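You operate a simulated robot arm through the tools that you are given. There is no shell and no other tool.

You are at the controls of a simulated two-armed robot. One attempt, no reset.

TASK
Draw the dop out of the round stand and box it.
Fine: lid off the teal box, hold the stand down while the dop comes out, dop into the box, lid back on. Set down upright: flat dop.

The check looks at the end state, three seconds after you hand in, the way a careful person would. Anything else that was tipped, shoved, dropped, spilled or broken makes it a failure. Lids that push on must go on centred and level and be pressed home; caps that screw on are set level and turned clockwise until they are tight.

THE ROBOT
Two 7-joint arms with two-finger parallel grippers on one trunk, on a base that moves. Base frame: it is fixed to the floor where the robot stands at the start and does not move with it; the origin is under the middle of the robot, x ahead of it, y to its left, z up; the surface under the hand at the start is at about z = 780. Lengths are in mm, angles in degrees, forces in N, time in s.
The left shoulder is at the start at [60, 189, 1178], the right one opposite. With the tool pointing down near the work surface each hand reaches from about 100 to 640 mm from the robot's upright axis, wherever it stands, measured 20 degrees to its own side. Places, roughly: box [500, -100, 800]; press lever [600, -100, 900]; top of the packing table [600, -300, 800]. Payload 3.43 kg a hand.
The TCP of each hand is the grasp point between the finger pads, 30 mm short of the fingertips. In the tool frame z runs along the fingers and y along their closing line. The gripper opens to 94 mm. The fingers are 28 mm wide and 10 mm thick; the gripper's body (50 by 96 mm) begins 55 mm behind the TCP.
Orientation is told as [roll, pitch, yaw] about the base's x, y, z axes, in that order, counted from this pose: with the fingers straight down and closing along the base's y, the tool's x points along the base's -x, its y along +y and its z along -z.

THE INTERFACE
- The arms move only by the tool send_rows. It takes "left_steps", "right_steps" or both (then of equal length, played together; a hand with none holds still); each is a list of rows, each a list of 3 entries, a list of its own where there are three numbers: the shift along the base's x, y, z in mm, then the turn, a rotation vector about the base's x, y, z in degrees, then the gripper command, from -1 (shut) to 1 (fully open), values between in proportion. In form: [[[x, y, z], [wx, wy, wz], fingers], ...]. A call has 1 to 20 rows; each row shifts and turns the commanded pose from where the row before left it. A row lasts 0.2 s, in which the tool goes at most 50 mm and 8.6 degrees; a call with a longer step from one row to the next is refused whole, and so is a gripper value outside its range. A pose out of reach is approached as far as the arm can. The call stops where the force on the tool passes 40 N (or 10 N more than at its start, if that is more) or the arm is blocked; 0.2 s more then pass. Each finger travels about 153 mm/s and halts on what it meets, pressing with about 30 N; the grip force reading is that of the motor and also rises with nothing between the fingers. The clock runs only during rows and for 0.2 s after the last one: add rows that do not move to give the fingers time. The reply holds the time, the measured pose of the TCP, the force on the tool along the base axes, the opening and the grip force, in the units named above and with some noise, with the torque about the TCP (base axes, N m) and any sound that the robot's microphone picked up, and new pictures: "show" is both (left out), scene, wrist or none (wrist: the cameras of the hands that moved).
- Cameras (640 x 400 px; columns grow to the right, rows downward): "scene" is now at [5.6, -37.1, 1728.5]; the picture's right is [-0.38, -0.93, 0.00], its down [-0.78, 0.32, -0.54] and it looks along [0.50, -0.20, -0.84] (base axes); focal length 250 px, centre (320, 200). "left" rides on the left gripper at [76, -14, -103] in its tool frame; the picture's right is [0.18, 0.98, 0.00], its down [-0.75, 0.14, -0.64] and it looks along [-0.63, 0.12, 0.77] (tool axes); focal length 243 px, centre (320, 200). "right" rides on the right gripper at [76, 14, -102] in its tool frame; the picture's right is [-0.18, 0.98, 0.00], its down [-0.75, -0.14, -0.64] and it looks along [-0.63, -0.12, 0.77] (tool axes); focal length 243 px, centre (320, 200). There is no depth. A picture from a camera that has moved, and an enlarged one, comes with that camera's place and axes in the base frame and with its lens. The place of the scene camera against the robot may be out by one fixed shift of up to 25 mm in any direction.
- move_column(by): slides the trunk up (or, below 0, down) by that many mm; the arms and the scene camera ride with it, the base frame stays. It gives what a move gives, with no picture.
- steer(legs): drives the robot by 1 to 6 legs, each [ahead, left, turn to the left] in mm, mm and degrees, along the robot's own axes; the way and the turn of a leg run together, so that a leg with both is an arc; at most 1500 mm and 180 degrees a leg. The arms and the cameras ride along, it lands a little off, and it stops where it bumps. It gives what a move gives, and a new picture of the scene camera.
- pan_tilt(pan, tilt): turns the head with the scene camera to pan (to the left, within 86 degrees either way) and tilt (down, from -29 to 69), counted from straight ahead of the robot. It gives what a move gives, and a new picture of the scene camera.
- zoom(camera, box): a new picture of the part [left, top, right, bottom] of that camera's present view, enlarged. It takes no simulated time.
- job_done(): hands the job in; it is judged then, once.

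Places have to be worked out from the pictures, the camera data and where the tool is seen. Open the grippers and draw the arms clear of the work before you hand the job in, unless the task says otherwise.

The tools are called after "Call:" as a command line: name --argument value ..., lists and objects as JSON in quotes. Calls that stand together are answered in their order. send_rows: Moves the arms, as the interface text tells. Its arguments: {"type":"object","properties":{"left_steps":{"type":"array","items":{"type":"array"}},"right_steps":{"type":"array","items":{"type":"array"}},"show":{"type":"string","enum":["both","scene","wrist","none"]}},"required":[]} The other tools are called the same way: move_column (by) moves the trunk up or down; steer (legs) drives the base; pan_tilt (pan, tilt) turns the head that bears the scene camera; zoom (camera, box) takes an enlarged picture of a part of a camera's view; job_done () hands the job in.

At the start:

```text
time: 0.0
left_tcp_pos: [349.5, -7.9, 1184.1]
left_ee_rot: [0.1, -0.1, 0.0]
left_force: [0.4, 0.1, -0.8]
left_moment: [0.0, 0.0, 0.02]
left_grip_width: 94.2
left_grasp_force: 0.0
right_tcp_pos: [306.5, -277.0, 1076.6]
right_ee_rot: [0.0, 0.0, 0.0]
right_force: [0.9, -0.1, -0.7]
right_moment: [0.04, 0.0, 0.03]
right_grip_width: 93.9
right_grasp_force: 0.1
trunk travel left (down, up): [-850.0, 140.0]
robot x, y, heading: [-0.0, 0.8, 0.3]
head pan, tilt (commanded): [-22.3, 57.5]
```

scene: 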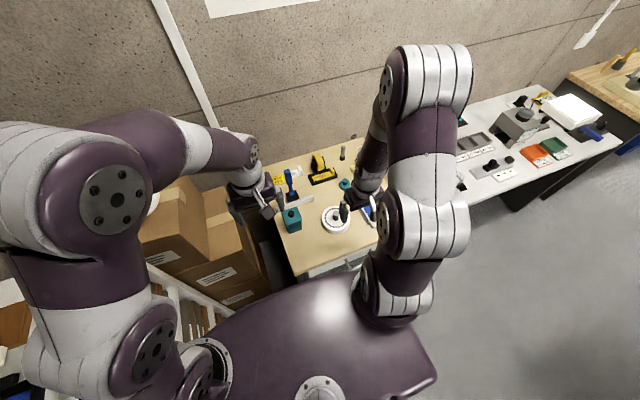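
right: 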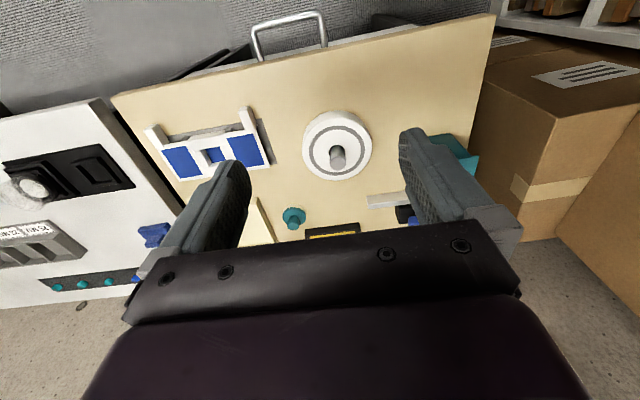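
left: 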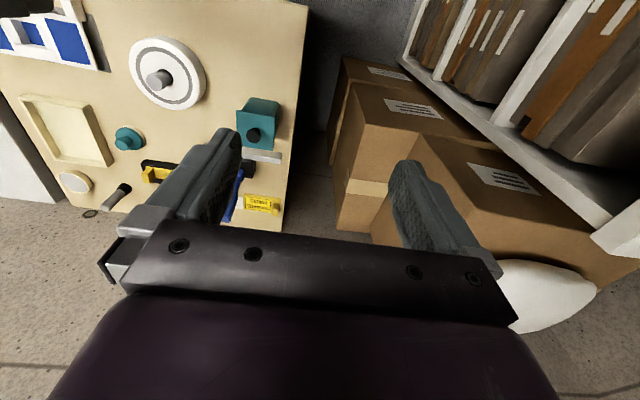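

The pictures show a wooden table with a round white stand holding a peg, a teal box with a dark knob and various other things. I zoom into the views to identify them better.

Call:
zoom --camera "scene" --box '[260, 130, 400, 280]'

Call:
zoom --camera "right" --box '[120, 80, 500, 250]'

Call:
zoom --camera "left" --box '[0, 0, 320, 230]'

```text
2.67 times, centred on (330, 205) of scene
camera zoom: at [5.6, -37.1, 1728.5], right [-0.38, -0.93, 0.0], down [-0.78, 0.32, -0.54], along [0.5, -0.2, -0.84], focal length 666 px, centre (293, 187)
```

zoom: 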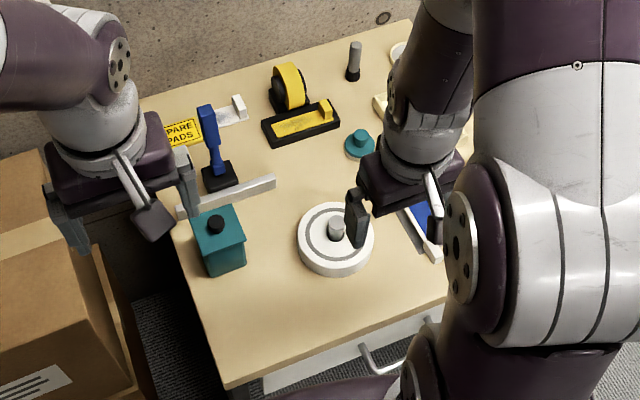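

```text
1.68 times, centred on (310, 165) of right
camera zoom: at [229.6, -263.2, 1179.2], right [0.18, 0.98, 0.0], down [0.75, -0.14, 0.64], along [0.63, -0.12, -0.77], focal length 409 px, centre (337, 259)
```

zoom: 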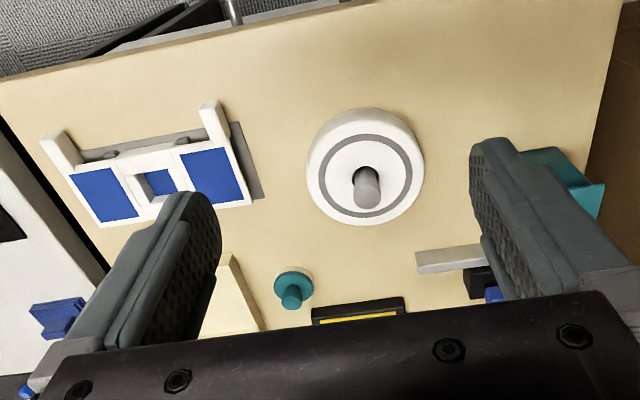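

```text
1.74 times, centred on (160, 115) of left
camera zoom: at [274.4, -20.6, 1286.4], right [-0.18, 0.98, 0.0], down [0.75, 0.14, 0.64], along [0.63, 0.12, -0.77], focal length 422 px, centre (598, 348)
```

zoom: 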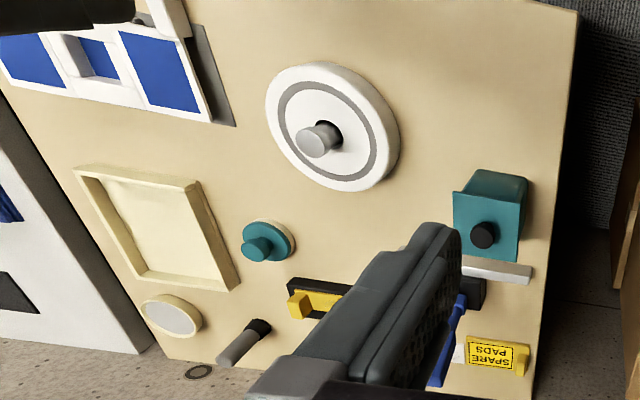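

I place the stand at about (429, -274) with its top near z=805, and the box knob at about (496, -105, 850). I bring both hands, open, to viewing spots so the wrist cameras look at the box (left) and the stand (right) from closer.

Call:
send_rows --left_steps '[[[10, -19.4, -36.8], [0, 0, 0], 1], [[10, -19.4, -36.8], [0, 0, 0], 1], [[10, -19.4, -36.8], [0, 0, 0], 1], [[10, -19.4, -36.8], [0, 0, 0], 1], [[10, -19.4, -36.8], [0, 0, 0], 1], [[0, 0, 0], [0, 0, 0], 1]]' --right_steps '[[[4.8, -4, -23.2], [0, 0, 0], 1], [[4.8, -4, -23.2], [0, 0, 0], 1], [[4.8, -4, -23.2], [0, 0, 0], 1], [[4.8, -4, -23.2], [0, 0, 0], 1], [[4.8, -4, -23.2], [0, 0, 0], 1], [[0, 0, 0], [0, 0, 0], 1]]'

```text
time: 1.4
left_tcp_pos: [397.8, -102.9, 999.3]
left_ee_rot: [0.0, 0.0, 0.0]
left_force: [-0.4, 0.4, 0.5]
left_moment: [-0.02, 0.02, -0.01]
left_grip_width: 94.0
left_grasp_force: 0.0
right_tcp_pos: [328.5, -296.8, 962.8]
right_ee_rot: [0.0, 0.0, 0.0]
right_force: [-0.4, 0.4, -0.5]
right_moment: [-0.04, 0.01, -0.01]
right_grip_width: 93.9
right_grasp_force: 0.0
trunk travel left (down, up): [-850.0, 140.0]
robot x, y, heading: [-3.8, 0.0, 0.0]
head pan, tilt (commanded): [-22.3, 57.5]
camera scene: at [4.2, -35.9, 1728.5], right [-0.38, -0.93, 0.0], down [-0.78, 0.32, -0.54], along [0.5, -0.2, -0.84], focal length 250 px, centre (320, 200)
camera right: at [252.5, -283.0, 1064.3], right [0.18, 0.98, 0.0], down [0.75, -0.14, 0.64], along [0.63, -0.12, -0.77], focal length 243 px, centre (320, 200)
camera left: at [322.7, -117.0, 1102.1], right [-0.18, 0.98, 0.0], down [0.75, 0.14, 0.64], along [0.63, 0.12, -0.77], focal length 243 px, centre (320, 200)
```

scene: 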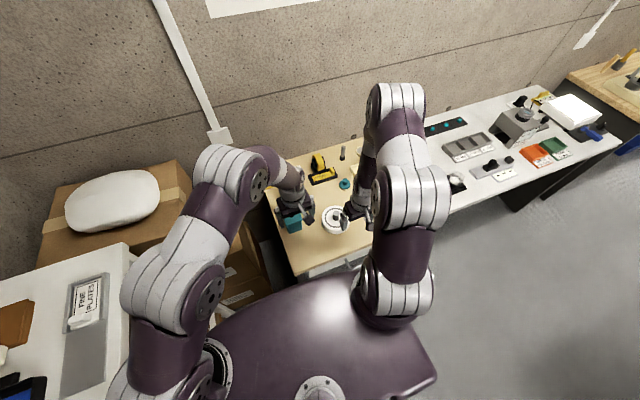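
right: 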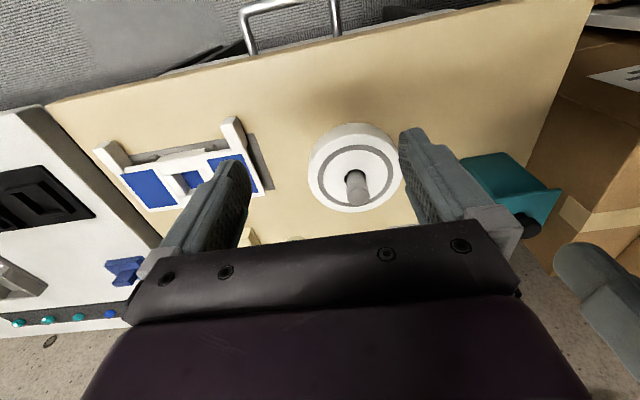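
left: 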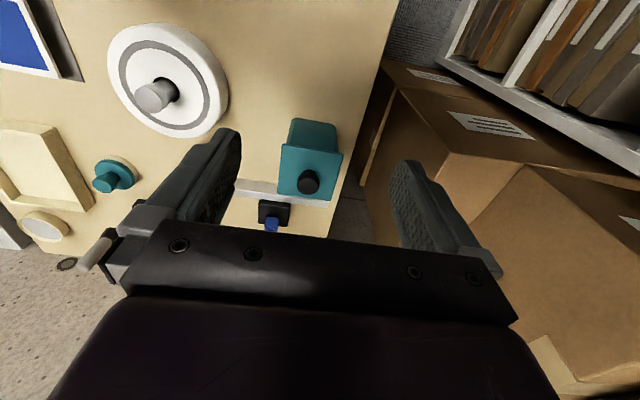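

The views are clearer now; I zoom on the box and the stand to measure their dimensions.

Call:
zoom --camera "left" --box '[240, 100, 400, 240]'

Call:
zoom --camera "left" --box '[80, 0, 260, 150]'

Call:
zoom --camera "right" --box '[280, 100, 430, 230]'

Call:
zoom --camera "right" --box '[430, 120, 590, 250]'

Call:
zoom --camera "scene" --box '[260, 120, 400, 280]'

```text
2.86 times, centred on (320, 170) of left
camera zoom: at [322.7, -117.0, 1102.1], right [-0.18, 0.98, 0.0], down [0.75, 0.14, 0.64], along [0.63, 0.12, -0.77], focal length 693 px, centre (320, 286)
```

zoom: 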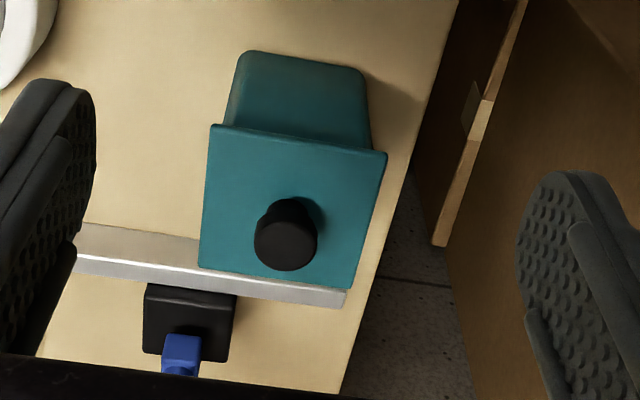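

```text
2.67 times, centred on (170, 75) of left
camera zoom: at [322.7, -117.0, 1102.1], right [-0.18, 0.98, 0.0], down [0.75, 0.14, 0.64], along [0.63, 0.12, -0.77], focal length 647 px, centre (720, 533)
```

zoom: 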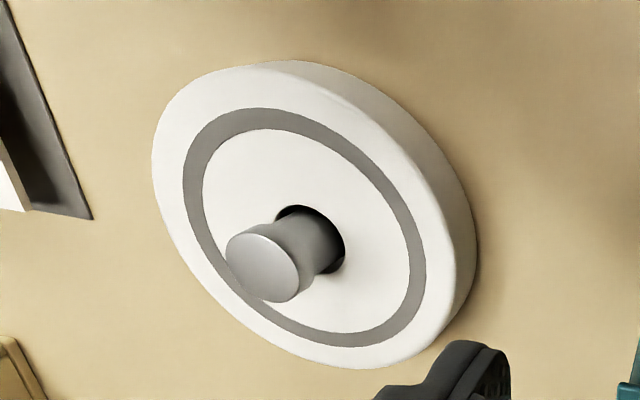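

```text
3.08 times, centred on (355, 165) of right
camera zoom: at [252.5, -283.0, 1064.3], right [0.18, 0.98, 0.0], down [0.75, -0.14, 0.64], along [0.63, -0.12, -0.77], focal length 746 px, centre (212, 308)
```

zoom: 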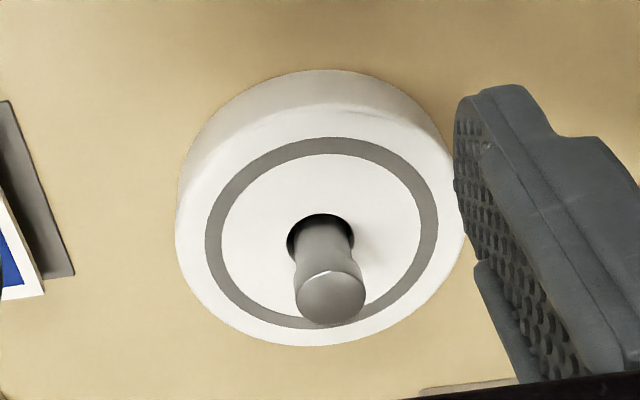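

```text
3.08 times, centred on (510, 185) of right
camera zoom: at [252.5, -283.0, 1064.3], right [0.18, 0.98, 0.0], down [0.75, -0.14, 0.64], along [0.63, -0.12, -0.77], focal length 746 px, centre (-265, 246)
```

zoom: 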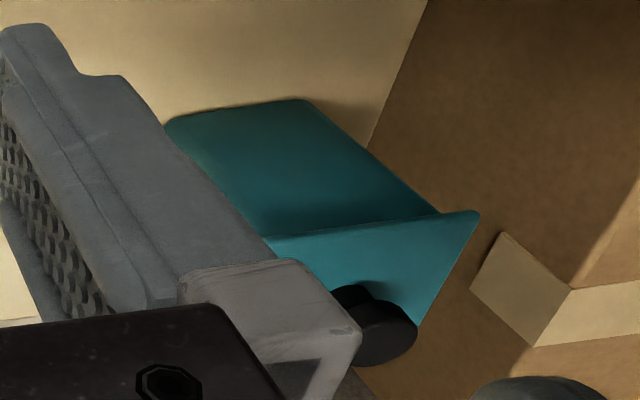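

```text
2.50 times, centred on (330, 200) of scene
camera zoom: at [4.2, -35.9, 1728.5], right [-0.38, -0.93, 0.0], down [-0.78, 0.32, -0.54], along [0.5, -0.2, -0.84], focal length 625 px, centre (295, 200)
```

zoom: 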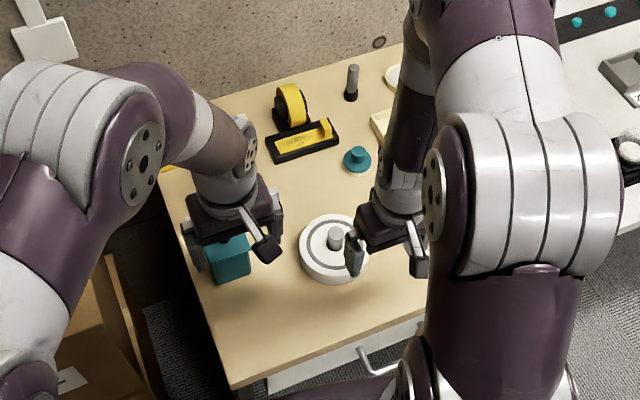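

The lid is about 70×70 mm at z≈865, centred near (481, -100) with a 24 mm knob topping out at z≈885. The dop's top is near (432, -272, 848) and the stand top is at z≈813 with a diameter of about 116 mm. The left hand must reach across to the dop, so I drive the robot 150 mm to the right with the hands held high, and keep the free floor there in mind.

Call:
send_rows --left_steps '[[[-10, 0, 30], [0, 0, 0], 1], [[-10, 0, 30], [0, 0, 0], 1]]' --right_steps '[[[-10, 0, 40], [0, 0, 0], 1], [[-10, 0, 40], [0, 0, 0], 1]]' --show "none"

Call:
steer --legs '[[0, -150, 0]]'

```text
time: 2.0
left_tcp_pos: [376.5, -101.7, 1059.6]
left_ee_rot: [-0.1, -0.1, 0.0]
left_force: [-1.1, 1.3, 0.0]
left_moment: [0.01, 0.03, 0.0]
left_grip_width: 93.8
left_grasp_force: 0.1
right_tcp_pos: [308.3, -298.8, 1042.0]
right_ee_rot: [0.0, 0.0, 0.0]
right_force: [-0.2, 0.6, -0.1]
right_moment: [-0.01, -0.03, -0.05]
right_grip_width: 94.2
right_grasp_force: 0.0
trunk travel left (down, up): [-850.0, 140.0]
robot x, y, heading: [-0.8, 0.3, 0.2]
head pan, tilt (commanded): [-22.3, 57.5]
```

```text
time: 3.4
left_tcp_pos: [379.9, -248.2, 1059.7]
left_ee_rot: [-0.1, 0.1, 0.1]
left_force: [-0.5, 0.0, -0.3]
left_moment: [-0.04, -0.01, 0.03]
left_grip_width: 93.9
left_grasp_force: 0.0
right_tcp_pos: [312.0, -446.5, 1040.3]
right_ee_rot: [-0.1, 0.1, 0.1]
right_force: [-0.7, 1.0, -0.9]
right_moment: [0.03, 0.0, 0.0]
right_grip_width: 93.9
right_grasp_force: 0.0
trunk travel left (down, up): [-850.0, 140.0]
robot x, y, heading: [-0.7, -148.9, 0.3]
head pan, tilt (commanded): [-22.3, 57.5]
camera scene: at [6.0, -182.3, 1728.5], right [-0.38, -0.93, 0.0], down [-0.78, 0.32, -0.54], along [0.5, -0.2, -0.84], focal length 250 px, centre (320, 200)
```

scene: 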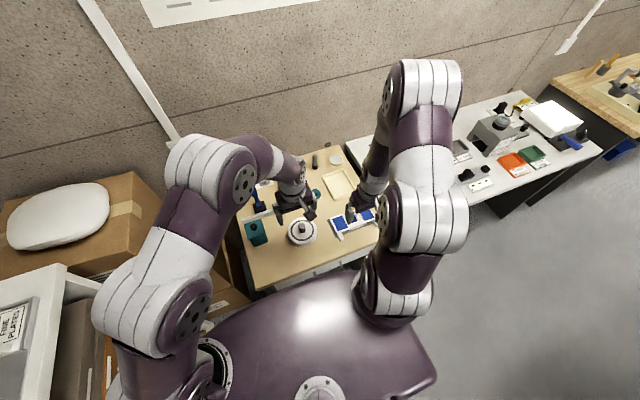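

The base drive landed at y≈-149. Now I turn the head to look straight at the table and bring the left hand over near the lid knob for a close look.

Call:
send_rows --left_steps '[[[10, 30, -6], [0, 0, 0], 1], [[10, 30, -6], [0, 0, 0], 1], [[10, 30, -6], [0, 0, 0], 1], [[10, 30, -16], [0, 0, 0], 1], [[15, 28, -26], [0, 0, 0], 1], [[0, 0, 0], [0, 0, 0], 1]]' --show "wrist"

Call:
pan_tilt --pan 0 --tilt 60

```text
time: 4.8
left_tcp_pos: [430.3, -101.2, 1001.9]
left_ee_rot: [0.0, 0.1, 0.0]
left_force: [-0.8, -0.1, 0.2]
left_moment: [0.01, 0.04, 0.0]
left_grip_width: 94.4
left_grasp_force: 0.0
right_tcp_pos: [310.5, -448.8, 1040.6]
right_ee_rot: [-0.1, 0.1, 0.1]
right_force: [-0.7, 0.1, -0.1]
right_moment: [0.01, -0.03, 0.02]
right_grip_width: 94.2
right_grasp_force: 0.1
trunk travel left (down, up): [-850.0, 140.0]
robot x, y, heading: [1.8, -149.1, 0.0]
head pan, tilt (commanded): [-22.3, 57.5]
camera left: at [355.8, -116.1, 1103.9], right [-0.18, 0.98, 0.0], down [0.75, 0.14, 0.64], along [0.63, 0.12, -0.77], focal length 243 px, centre (320, 200)
```

left: 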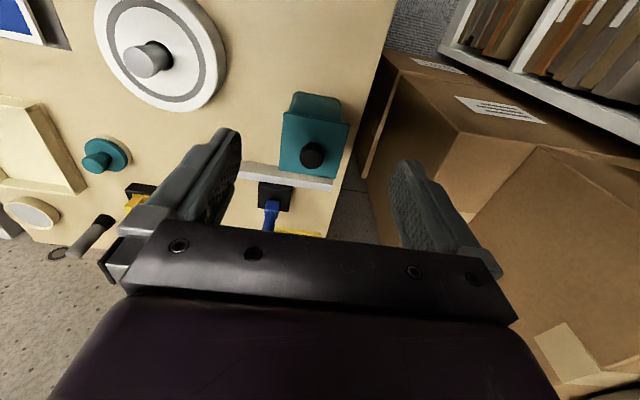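

```text
time: 5.6
left_tcp_pos: [431.4, -102.0, 1000.5]
left_ee_rot: [0.0, 0.0, 0.1]
left_force: [-0.2, 0.3, 0.3]
left_moment: [0.02, -0.03, 0.0]
left_grip_width: 93.8
left_grasp_force: 0.0
right_tcp_pos: [311.3, -448.0, 1040.6]
right_ee_rot: [-0.1, 0.0, 0.0]
right_force: [-1.5, 0.5, 0.5]
right_moment: [0.03, 0.02, 0.03]
right_grip_width: 94.0
right_grasp_force: 0.1
trunk travel left (down, up): [-850.0, 140.0]
robot x, y, heading: [-0.3, -149.6, 0.1]
head pan, tilt (commanded): [0.0, 60.0]
camera scene: at [8.3, -158.3, 1725.5], right [0.0, -1.0, 0.0], down [-0.87, 0.0, -0.5], along [0.5, 0.0, -0.87], focal length 250 px, centre (320, 200)
```

scene: 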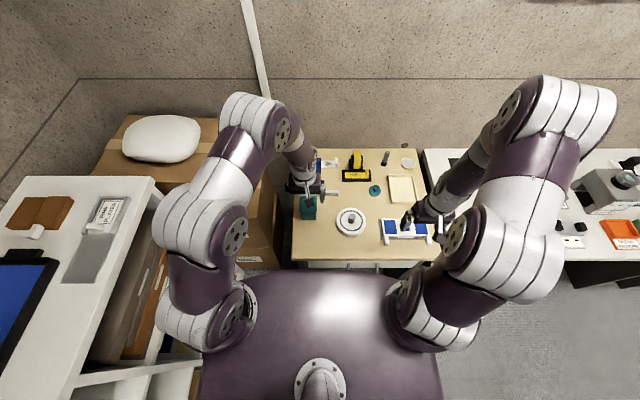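

Good view. I zoom to refine the knob and dop positions from this new viewpoint.

Call:
zoom --camera "left" --box '[250, 80, 380, 220]'

Call:
zoom --camera "left" --box '[80, 0, 240, 120]'

Call:
zoom --camera "scene" --box '[280, 140, 440, 270]'

```text
2.86 times, centred on (315, 150) of left
camera zoom: at [356.4, -115.7, 1103.9], right [-0.19, 0.98, 0.0], down [0.75, 0.14, 0.64], along [0.63, 0.12, -0.77], focal length 693 px, centre (334, 343)
```

zoom: 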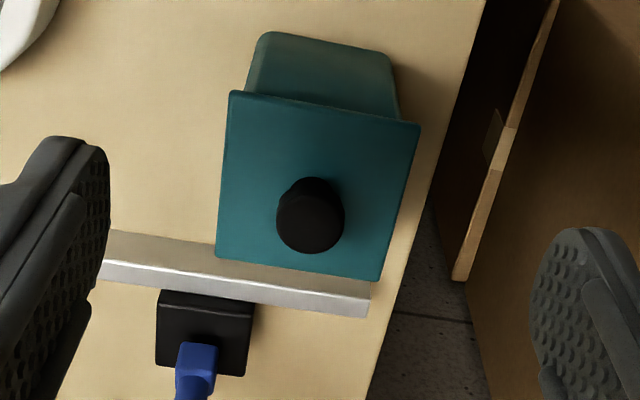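

```text
3.33 times, centred on (160, 60) of left
camera zoom: at [356.4, -115.7, 1103.9], right [-0.19, 0.98, 0.0], down [0.75, 0.14, 0.64], along [0.63, 0.12, -0.77], focal length 809 px, centre (853, 667)
```

zoom: 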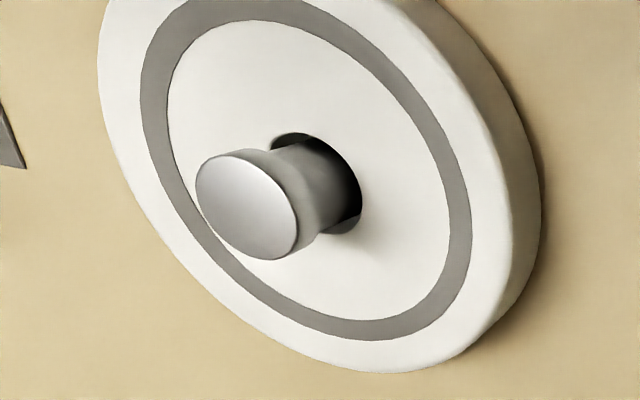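

```text
3.08 times, centred on (360, 205) of scene
camera zoom: at [8.3, -158.3, 1725.5], right [0.0, -1.0, 0.0], down [-0.87, 0.0, -0.5], along [0.5, 0.0, -0.87], focal length 769 px, centre (197, 185)
```

zoom: 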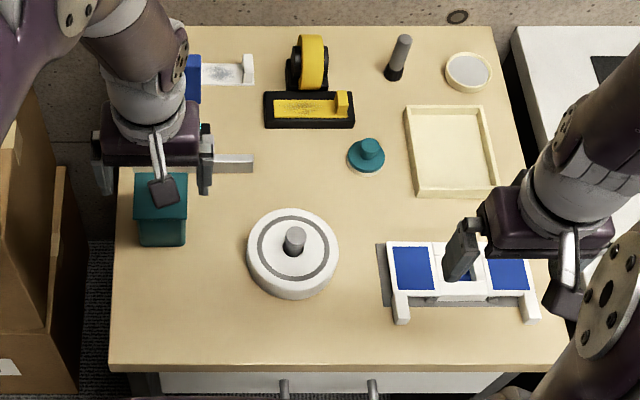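

Refined: the lid centre and knob are at about (481.5, -100), knob top z≈885. I move the left hand above the knob with the fingers half closed, to check the alignment before going down.

Call:
send_rows --left_steps '[[[17, 1, -20], [0, 0, 0], 0.5], [[17, 1, -20], [0, 0, 0], 0], [[16, 0, -20], [0, 0, 0], -0.2], [[0, 0, -10], [0, 0, 0], -0.2], [[0, 0, 0], [0, 0, 0], -0.2]]' --show "both"

```text
time: 6.8
left_tcp_pos: [482.4, -98.8, 930.5]
left_ee_rot: [-0.1, -0.1, 0.1]
left_force: [-0.8, -1.1, -0.1]
left_moment: [0.03, 0.0, 0.0]
left_grip_width: 37.6
left_grasp_force: 0.1
right_tcp_pos: [313.2, -448.3, 1040.6]
right_ee_rot: [0.0, -0.1, 0.1]
right_force: [-0.6, -0.6, -0.4]
right_moment: [0.03, -0.02, 0.0]
right_grip_width: 93.8
right_grasp_force: 0.1
trunk travel left (down, up): [-850.0, 140.0]
robot x, y, heading: [0.5, -146.3, -0.0]
head pan, tilt (commanded): [0.0, 60.0]
camera scene: at [7.8, -158.3, 1725.5], right [0.0, -1.0, 0.0], down [-0.87, 0.0, -0.5], along [0.5, 0.0, -0.87], focal length 250 px, centre (320, 200)
camera left: at [407.2, -112.1, 1033.3], right [-0.19, 0.98, 0.0], down [0.75, 0.14, 0.64], along [0.63, 0.12, -0.77], focal length 243 px, centre (320, 200)
```

scene: 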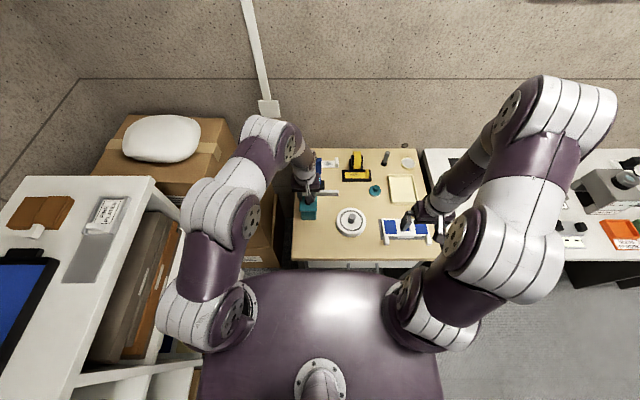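
left: 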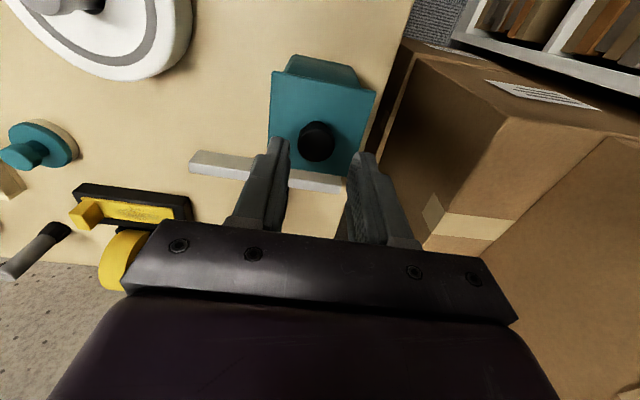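

I zoom in on the fingertips and the knob to check lateral and depth alignment.

Call:
zoom --camera "left" --box '[250, 50, 400, 200]'

Call:
zoom --camera "scene" --box '[280, 170, 340, 225]'

```text
2.67 times, centred on (325, 125) of left
camera zoom: at [407.2, -112.1, 1033.3], right [-0.19, 0.98, 0.0], down [0.75, 0.14, 0.64], along [0.63, 0.12, -0.77], focal length 647 px, centre (307, 400)
```

zoom: 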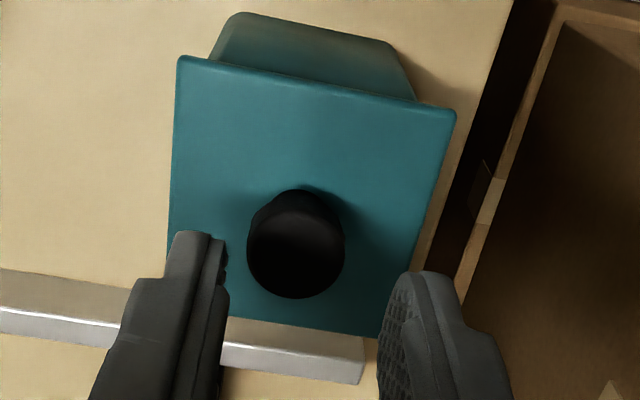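

```text
7.27 times, centred on (310, 198) of scene
camera zoom: at [7.8, -158.3, 1725.5], right [0.0, -1.0, 0.0], down [-0.87, 0.0, -0.5], along [0.5, 0.0, -0.87], focal length 1818 px, centre (393, 218)
```

zoom: 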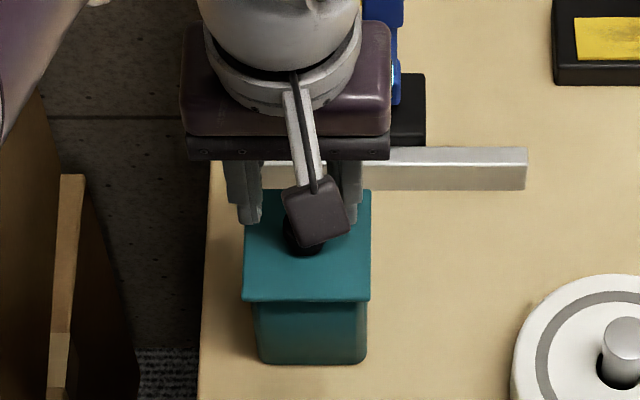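

The knob is at about (480.5, -100.8) against the TCP at (482, -99). I shift slightly and lower so the tips stop about 4 mm above the lid, then look before closing.

Call:
send_rows --left_steps '[[[-1.3, -1.7, -10], [0, 0, 0], -0.2], [[0, 0, -10], [0, 0, 0], -0.2], [[0, 0, -10], [0, 0, 0], -0.2], [[0, 0, 0], [0, 0, 0], -0.2]]' --show "wrist"

Call:
zoom --camera "left" --box '[250, 50, 400, 200]'

```text
time: 7.8
left_tcp_pos: [481.5, -99.2, 900.5]
left_ee_rot: [0.0, -0.1, 0.0]
left_force: [-0.1, 0.0, 4.3]
left_moment: [0.03, 0.0, -0.01]
left_grip_width: 37.6
left_grasp_force: 0.0
right_tcp_pos: [312.2, -447.9, 1039.7]
right_ee_rot: [0.0, 0.0, 0.1]
right_force: [0.1, -0.8, -0.1]
right_moment: [-0.03, 0.0, 0.02]
right_grip_width: 93.7
right_grasp_force: 0.0
trunk travel left (down, up): [-850.0, 140.0]
robot x, y, heading: [-2.0, -148.6, 0.3]
head pan, tilt (commanded): [0.0, 60.0]
camera left: at [406.6, -113.8, 1002.8], right [-0.19, 0.98, 0.0], down [0.75, 0.14, 0.64], along [0.63, 0.12, -0.77], focal length 243 px, centre (320, 200)
```

left: 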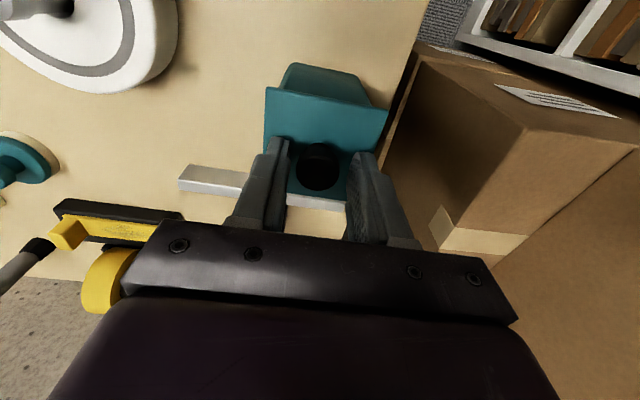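

```text
2.67 times, centred on (325, 125) of left
camera zoom: at [406.6, -113.8, 1002.8], right [-0.19, 0.98, 0.0], down [0.75, 0.14, 0.64], along [0.63, 0.12, -0.77], focal length 647 px, centre (307, 400)
```

zoom: 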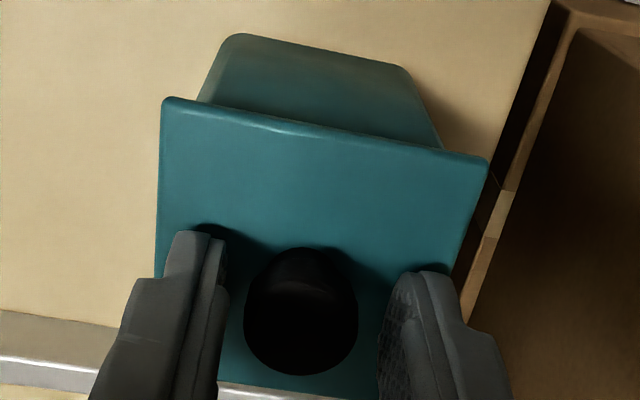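

A 4 N upward reading shows the tips just touch the lid, so the lid top is at z≈870. I raise 3 mm and close on the knob gradually.

Call:
send_rows --left_steps '[[[0, 0.3, 3], [0, 0, 0], -0.2], [[0, 0, 0], [0, 0, 0], -0.3], [[0, 0, 0], [0, 0, 0], -0.38], [[0, 0, 0], [0, 0, 0], -0.44], [[0, 0, 0], [0, 0, 0], -0.48]]' --show "wrist"

Call:
zoom --camera "left" --box '[250, 50, 400, 200]'

```text
time: 9.0
left_tcp_pos: [481.5, -99.8, 902.4]
left_ee_rot: [0.0, 0.0, 0.1]
left_force: [0.1, 0.1, 0.3]
left_moment: [0.01, -0.02, -0.02]
left_grip_width: 24.3
left_grasp_force: 0.0
right_tcp_pos: [312.2, -447.3, 1042.0]
right_ee_rot: [0.1, -0.1, 0.0]
right_force: [-0.1, 0.5, 0.6]
right_moment: [0.0, 0.0, -0.02]
right_grip_width: 93.9
right_grasp_force: 0.2
trunk travel left (down, up): [-850.0, 140.0]
robot x, y, heading: [2.0, -149.0, 0.3]
head pan, tilt (commanded): [0.0, 60.0]
camera left: at [406.7, -113.8, 1005.5], right [-0.19, 0.98, 0.0], down [0.75, 0.14, 0.64], along [0.63, 0.12, -0.77], focal length 243 px, centre (320, 200)
```

left: 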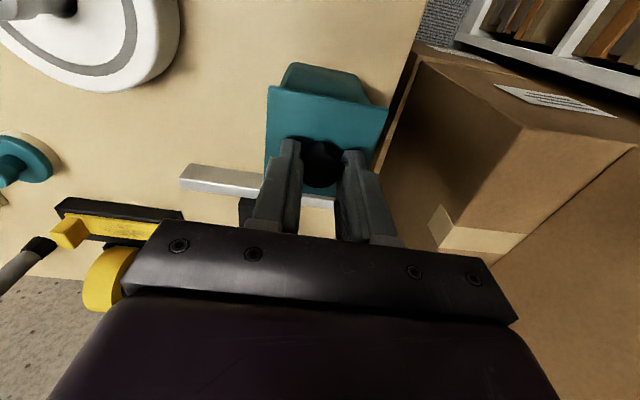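

```text
2.67 times, centred on (325, 125) of left
camera zoom: at [406.7, -113.8, 1005.5], right [-0.19, 0.98, 0.0], down [0.75, 0.14, 0.64], along [0.63, 0.12, -0.77], focal length 647 px, centre (307, 400)
```

zoom: 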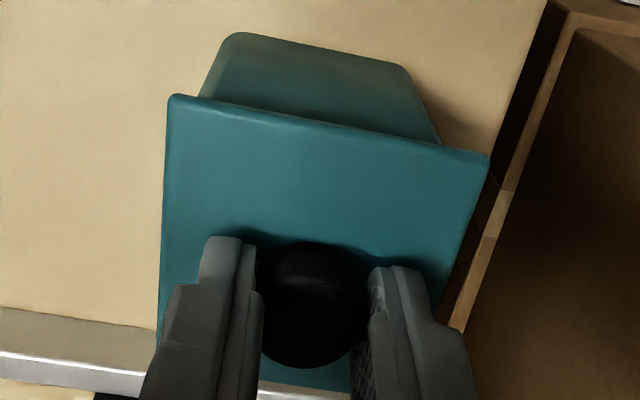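

The pads are level with both sides of the knob at 24 mm. I close firmly on it.

Call:
send_rows --left_steps '[[[0, 0, 0], [0, 0, 0], -0.52], [[0, 0, 0], [0, 0, 0], -0.56], [[0, 0, 0], [0, 0, 0], -0.7], [[0, 0, 0], [0, 0, 0], -1], [[0, 0, 0], [0, 0, 0], -1]]' --show "wrist"

Call:
zoom --camera "left" --box '[250, 50, 400, 200]'

```text
time: 10.2
left_tcp_pos: [480.1, -100.3, 901.2]
left_ee_rot: [0.0, 0.1, 0.1]
left_force: [0.3, 0.1, 0.5]
left_moment: [0.01, 0.01, 0.02]
left_grip_width: 21.2
left_grasp_force: 30.3
right_tcp_pos: [312.3, -448.6, 1040.7]
right_ee_rot: [0.1, 0.0, 0.1]
right_force: [-0.3, -0.3, 0.2]
right_moment: [0.02, -0.06, -0.05]
right_grip_width: 94.1
right_grasp_force: 0.1
trunk travel left (down, up): [-850.0, 140.0]
robot x, y, heading: [1.8, -147.2, 0.2]
head pan, tilt (commanded): [0.0, 60.0]
camera left: at [406.8, -113.8, 1005.5], right [-0.19, 0.98, 0.0], down [0.75, 0.14, 0.64], along [0.63, 0.12, -0.77], focal length 243 px, centre (320, 200)
```

left: 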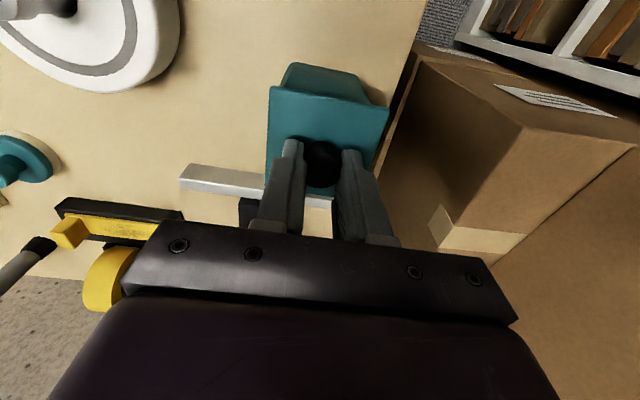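

```text
2.67 times, centred on (325, 125) of left
camera zoom: at [406.8, -113.8, 1005.5], right [-0.19, 0.98, 0.0], down [0.75, 0.14, 0.64], along [0.63, 0.12, -0.77], focal length 647 px, centre (307, 400)
```

zoom: 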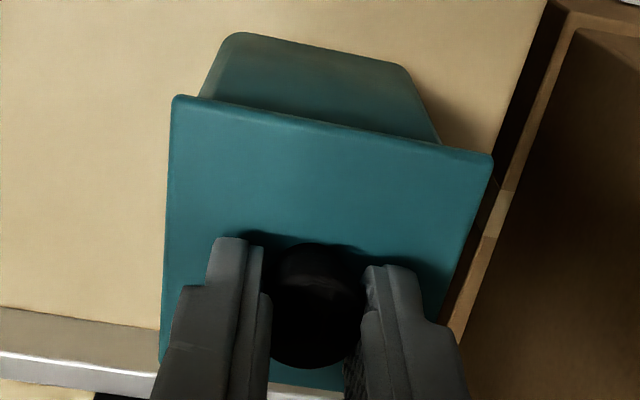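

The knob is gripped at 21.2 mm with 30 N; the lid shifted about a millimetre within its play, the box stayed put. I lift slowly and watch the force and whether the box stays down.

Call:
send_rows --left_steps '[[[0, 0, 2], [0, 0, 0], -1], [[0, 0, 2], [0, 0, 0], -1], [[0, 0, 2], [0, 0, 0], -1], [[0, 0, 2], [0, 0, 0], -1], [[0, 0, 0], [0, 0, 0], -1]]' --show "wrist"

Call:
zoom --camera "left" --box '[250, 50, 400, 200]'

Call:
zoom --camera "scene" --box '[280, 170, 340, 225]'

```text
time: 11.4
left_tcp_pos: [482.4, -100.5, 910.5]
left_ee_rot: [0.1, 0.0, 0.1]
left_force: [-0.3, -0.5, 2.6]
left_moment: [0.04, 0.07, -0.02]
left_grip_width: 21.6
left_grasp_force: 30.4
right_tcp_pos: [311.1, -449.0, 1041.2]
right_ee_rot: [-0.1, 0.1, 0.0]
right_force: [0.3, 0.0, 0.1]
right_moment: [0.0, 0.01, 0.0]
right_grip_width: 93.9
right_grasp_force: 0.2
trunk travel left (down, up): [-850.0, 140.0]
robot x, y, heading: [-1.3, -146.4, 0.0]
head pan, tilt (commanded): [0.0, 60.0]
camera left: at [407.1, -114.7, 1014.1], right [-0.19, 0.98, 0.0], down [0.75, 0.14, 0.64], along [0.63, 0.12, -0.77], focal length 243 px, centre (320, 200)
```

left: 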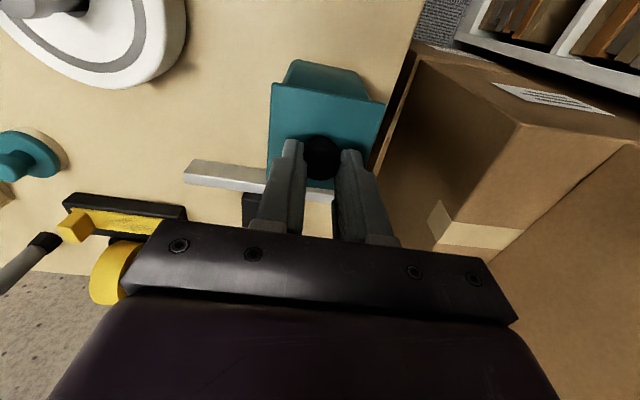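

```text
2.67 times, centred on (325, 125) of left
camera zoom: at [407.1, -114.7, 1014.1], right [-0.19, 0.98, 0.0], down [0.75, 0.14, 0.64], along [0.63, 0.12, -0.77], focal length 647 px, centre (307, 400)
```

zoom: 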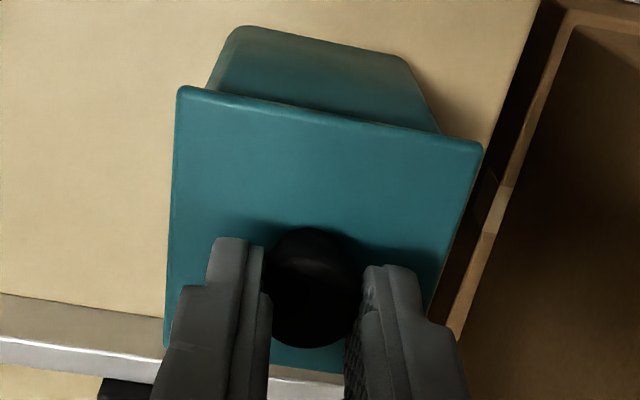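

```text
7.27 times, centred on (310, 198) of scene
camera zoom: at [7.8, -158.4, 1725.5], right [0.0, -1.0, 0.0], down [-0.87, 0.0, -0.5], along [0.5, 0.0, -0.87], focal length 1818 px, centre (393, 218)
```

zoom: 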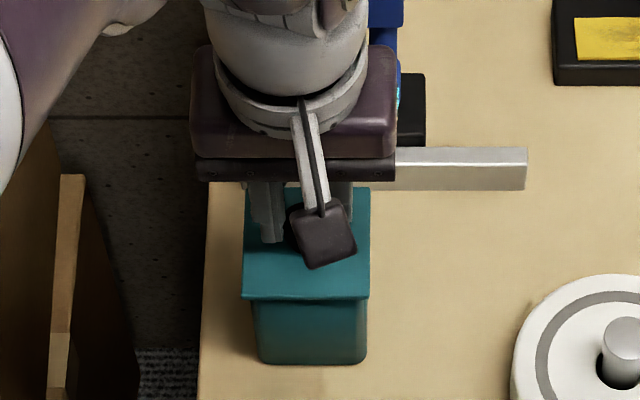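

The lid seems to have stayed in place while the fingers slid up the knob. I look closer at the knob and lid seam before trying again.

Call:
zoom --camera "left" --box '[285, 55, 385, 150]'

Call:
zoom --camera "scene" --box '[290, 185, 330, 225]'

```text
4.21 times, centred on (335, 102) of left
camera zoom: at [407.1, -114.7, 1014.1], right [-0.19, 0.98, 0.0], down [0.75, 0.14, 0.64], along [0.63, 0.12, -0.77], focal length 1022 px, centre (257, 610)
```

zoom: 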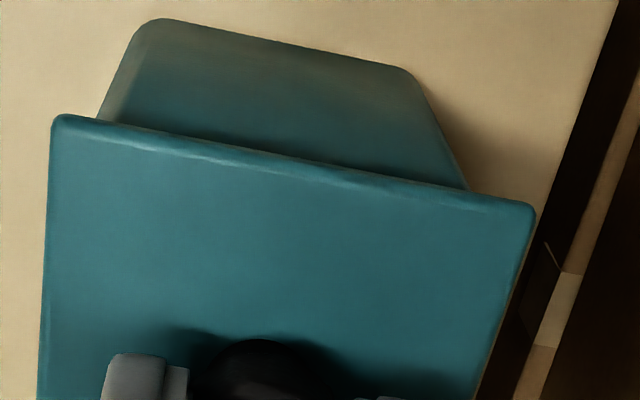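

```text
10.00 times, centred on (310, 205) of scene
camera zoom: at [7.8, -158.4, 1725.5], right [0.0, -1.0, 0.0], down [-0.87, 0.0, -0.5], along [0.5, 0.0, -0.87], focal length 2499 px, centre (420, 150)
```

zoom: 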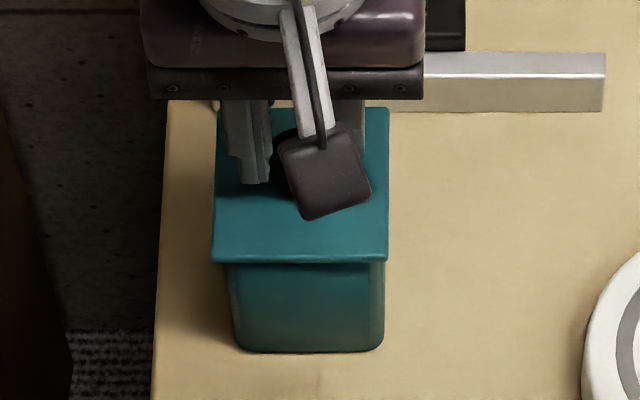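

I reopen, go back down to 1 mm above the lid and grip again, then pull by single millimetres while reading the force.

Call:
send_rows --left_steps '[[[0, 0, 0], [0, 0, 0], -0.45], [[0, 0, 0], [0, 0, 0], -0.38], [[0, 0, -5], [0, 0, 0], -0.38], [[0, 0, -4.5], [0, 0, 0], -0.38], [[0, 0, 0], [0, 0, 0], -0.46], [[0, 0, 0], [0, 0, 0], -0.52], [[0, 0, 0], [0, 0, 0], -0.58], [[0, 0, 0], [0, 0, 0], -1], [[0, 0, 0], [0, 0, 0], -1]]' --show "wrist"

Call:
send_rows --left_steps '[[[0, 0, 1], [0, 0, 0], -1]]' --show "none"

Call:
send_rows --left_steps '[[[0, 0, 1], [0, 0, 0], -1]]' --show "none"

Call:
send_rows --left_steps '[[[0, 0, 1], [0, 0, 0], -1]]' --show "wrist"

```text
time: 13.4
left_tcp_pos: [481.6, -101.0, 900.3]
left_ee_rot: [0.1, 0.0, 0.2]
left_force: [-0.5, 0.4, -0.1]
left_moment: [-0.01, -0.01, 0.03]
left_grip_width: 21.3
left_grasp_force: 29.6
right_tcp_pos: [312.2, -448.4, 1040.1]
right_ee_rot: [0.0, 0.0, 0.2]
right_force: [0.1, 0.1, 0.2]
right_moment: [-0.02, 0.04, -0.01]
right_grip_width: 94.1
right_grasp_force: 0.1
trunk travel left (down, up): [-850.0, 140.0]
robot x, y, heading: [0.8, -147.7, -0.2]
head pan, tilt (commanded): [0.0, 60.0]
camera left: at [407.4, -114.4, 1004.0], right [-0.19, 0.98, 0.0], down [0.75, 0.14, 0.64], along [0.63, 0.12, -0.77], focal length 243 px, centre (320, 200)
```

left: 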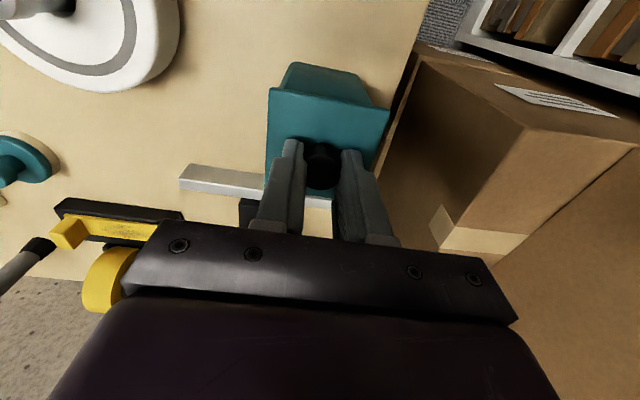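

```text
time: 13.8
left_tcp_pos: [482.7, -100.3, 903.0]
left_ee_rot: [0.0, -0.1, 0.1]
left_force: [-0.6, 1.0, 0.4]
left_moment: [-0.02, -0.02, 0.0]
left_grip_width: 21.0
left_grasp_force: 30.2
right_tcp_pos: [311.9, -448.3, 1039.8]
right_ee_rot: [0.0, 0.0, 0.1]
right_force: [-0.9, 0.5, 0.5]
right_moment: [0.01, 0.0, 0.01]
right_grip_width: 94.0
right_grasp_force: 0.1
trunk travel left (down, up): [-850.0, 140.0]
robot x, y, heading: [1.3, -147.2, 0.2]
head pan, tilt (commanded): [0.0, 60.0]
```

```text
time: 14.2
left_tcp_pos: [483.1, -101.7, 902.6]
left_ee_rot: [0.0, 0.0, 0.2]
left_force: [0.7, -0.4, -0.7]
left_moment: [-0.02, 0.0, 0.0]
left_grip_width: 21.3
left_grasp_force: 29.4
right_tcp_pos: [312.7, -448.6, 1039.9]
right_ee_rot: [0.1, 0.1, 0.1]
right_force: [-0.6, 0.0, 0.0]
right_moment: [0.0, 0.03, -0.01]
right_grip_width: 94.1
right_grasp_force: 0.0
trunk travel left (down, up): [-850.0, 140.0]
robot x, y, heading: [0.0, -148.7, -0.0]
head pan, tilt (commanded): [0.0, 60.0]
```

```text
time: 14.6
left_tcp_pos: [483.9, -100.4, 904.4]
left_ee_rot: [0.0, 0.0, 0.0]
left_force: [-0.1, 0.7, -0.3]
left_moment: [-0.01, 0.01, 0.0]
left_grip_width: 21.6
left_grasp_force: 30.1
right_tcp_pos: [312.0, -448.5, 1039.0]
right_ee_rot: [0.0, 0.1, 0.1]
right_force: [-0.7, -0.6, -0.6]
right_moment: [-0.01, 0.06, 0.0]
right_grip_width: 94.0
right_grasp_force: 0.0
trunk travel left (down, up): [-850.0, 140.0]
robot x, y, heading: [1.3, -146.1, 0.5]
head pan, tilt (commanded): [0.0, 60.0]
camera left: at [408.0, -114.7, 1007.3], right [-0.19, 0.98, 0.0], down [0.75, 0.14, 0.64], along [0.63, 0.12, -0.77], focal length 243 px, centre (320, 200)
```

left: 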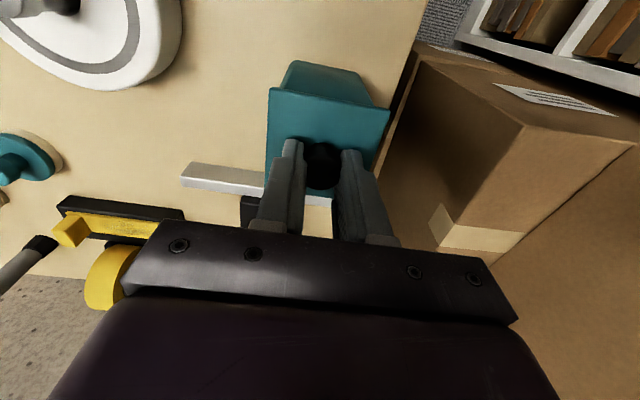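

The force stays near zero over 3 mm of lift, so either the lid is light and rising or it slides; I zoom to compare.

Call:
zoom --camera "left" --box '[250, 50, 400, 200]'

Call:
zoom --camera "scene" --box '[290, 185, 330, 225]'

```text
2.67 times, centred on (325, 125) of left
camera zoom: at [408.0, -114.7, 1007.3], right [-0.19, 0.98, 0.0], down [0.75, 0.14, 0.64], along [0.63, 0.12, -0.77], focal length 647 px, centre (307, 400)
```

zoom: 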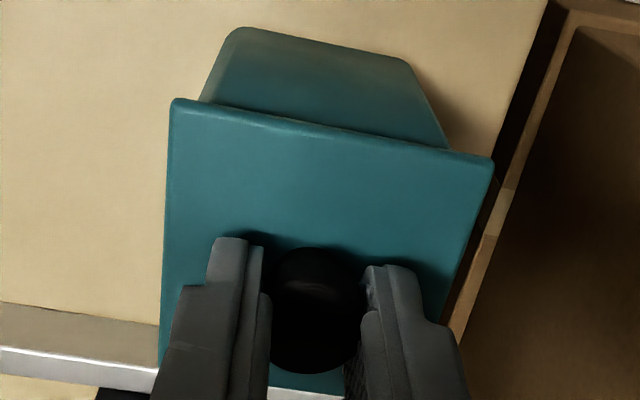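

```text
10.00 times, centred on (310, 205) of scene
camera zoom: at [8.1, -158.4, 1725.5], right [0.0, -1.0, 0.0], down [-0.87, 0.0, -0.5], along [0.5, 0.0, -0.87], focal length 2499 px, centre (420, 150)
```

zoom: 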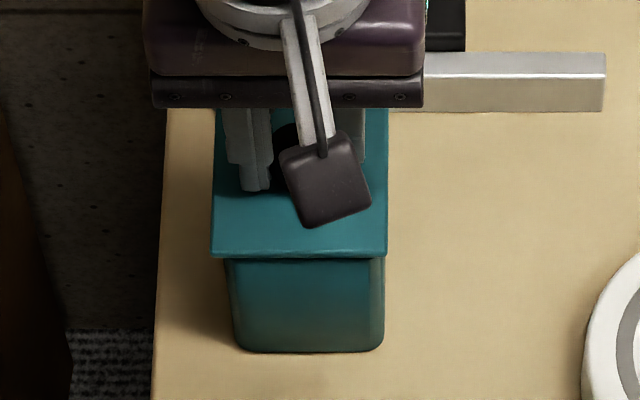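

This time the lid edge rose about 3 mm with the hand while the box stayed. I keep lifting gently and check that the knob is not slipping.

Call:
send_rows --left_steps '[[[0, 0, 1.5], [0, 0, 0], -1], [[0, 0, 1.5], [0, 0, 0], -1], [[0, 0, 1.5], [0, 0, 0], -1], [[0, 0, 1.5], [0, 0, 0], -1], [[0, 0, 0], [0, 0, 0], -1]]' --show "wrist"

Call:
zoom --camera "left" --box '[250, 50, 400, 200]'

Call:
zoom --camera "scene" --box '[290, 185, 330, 225]'

```text
time: 15.8
left_tcp_pos: [482.4, -100.5, 909.2]
left_ee_rot: [0.0, 0.0, 0.1]
left_force: [-0.6, 0.0, -0.5]
left_moment: [0.01, 0.0, -0.03]
left_grip_width: 21.4
left_grasp_force: 30.3
right_tcp_pos: [312.4, -447.5, 1040.2]
right_ee_rot: [0.0, 0.0, 0.1]
right_force: [-0.2, -0.4, 0.2]
right_moment: [-0.02, 0.0, -0.02]
right_grip_width: 94.0
right_grasp_force: 0.0
trunk travel left (down, up): [-850.0, 140.0]
robot x, y, heading: [-0.0, -145.8, 0.1]
head pan, tilt (commanded): [0.0, 60.0]
camera left: at [408.0, -115.0, 1012.8], right [-0.19, 0.98, 0.0], down [0.75, 0.14, 0.64], along [0.63, 0.12, -0.77], focal length 243 px, centre (320, 200)
```

left: 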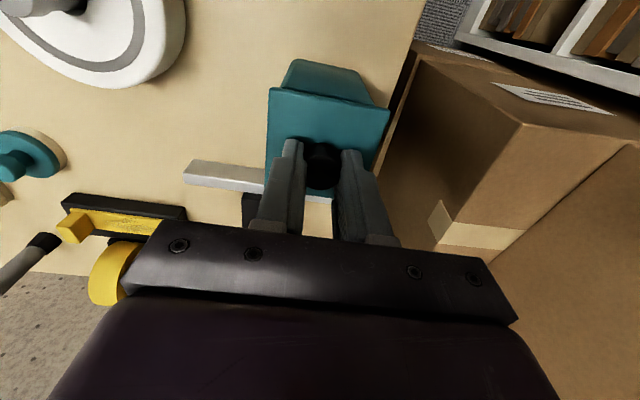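

```text
2.67 times, centred on (325, 125) of left
camera zoom: at [408.0, -115.0, 1012.8], right [-0.19, 0.98, 0.0], down [0.75, 0.14, 0.64], along [0.63, 0.12, -0.77], focal length 647 px, centre (307, 400)
```

zoom: 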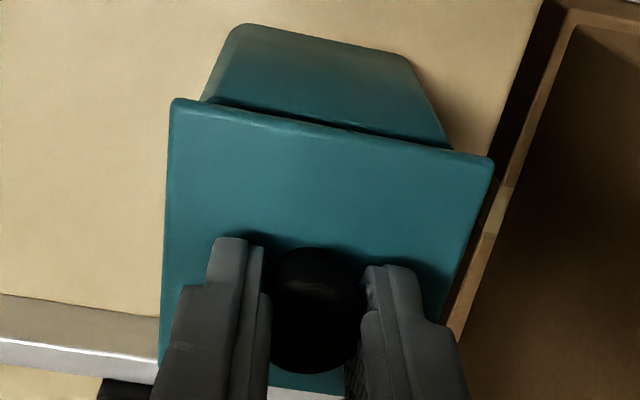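

```text
10.00 times, centred on (310, 205) of scene
camera zoom: at [8.2, -158.4, 1725.5], right [0.0, -1.0, 0.0], down [-0.87, 0.0, -0.5], along [0.5, 0.0, -0.87], focal length 2499 px, centre (420, 150)
```

zoom: 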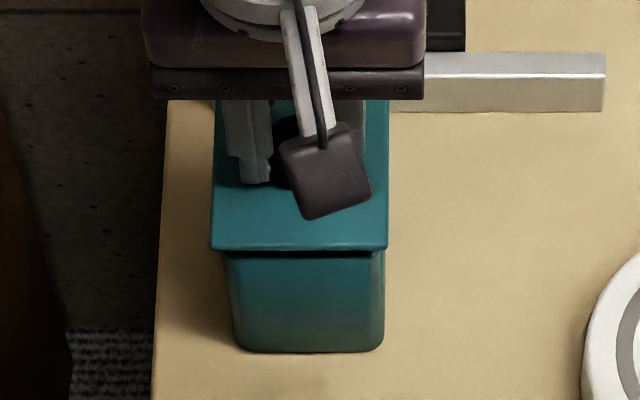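

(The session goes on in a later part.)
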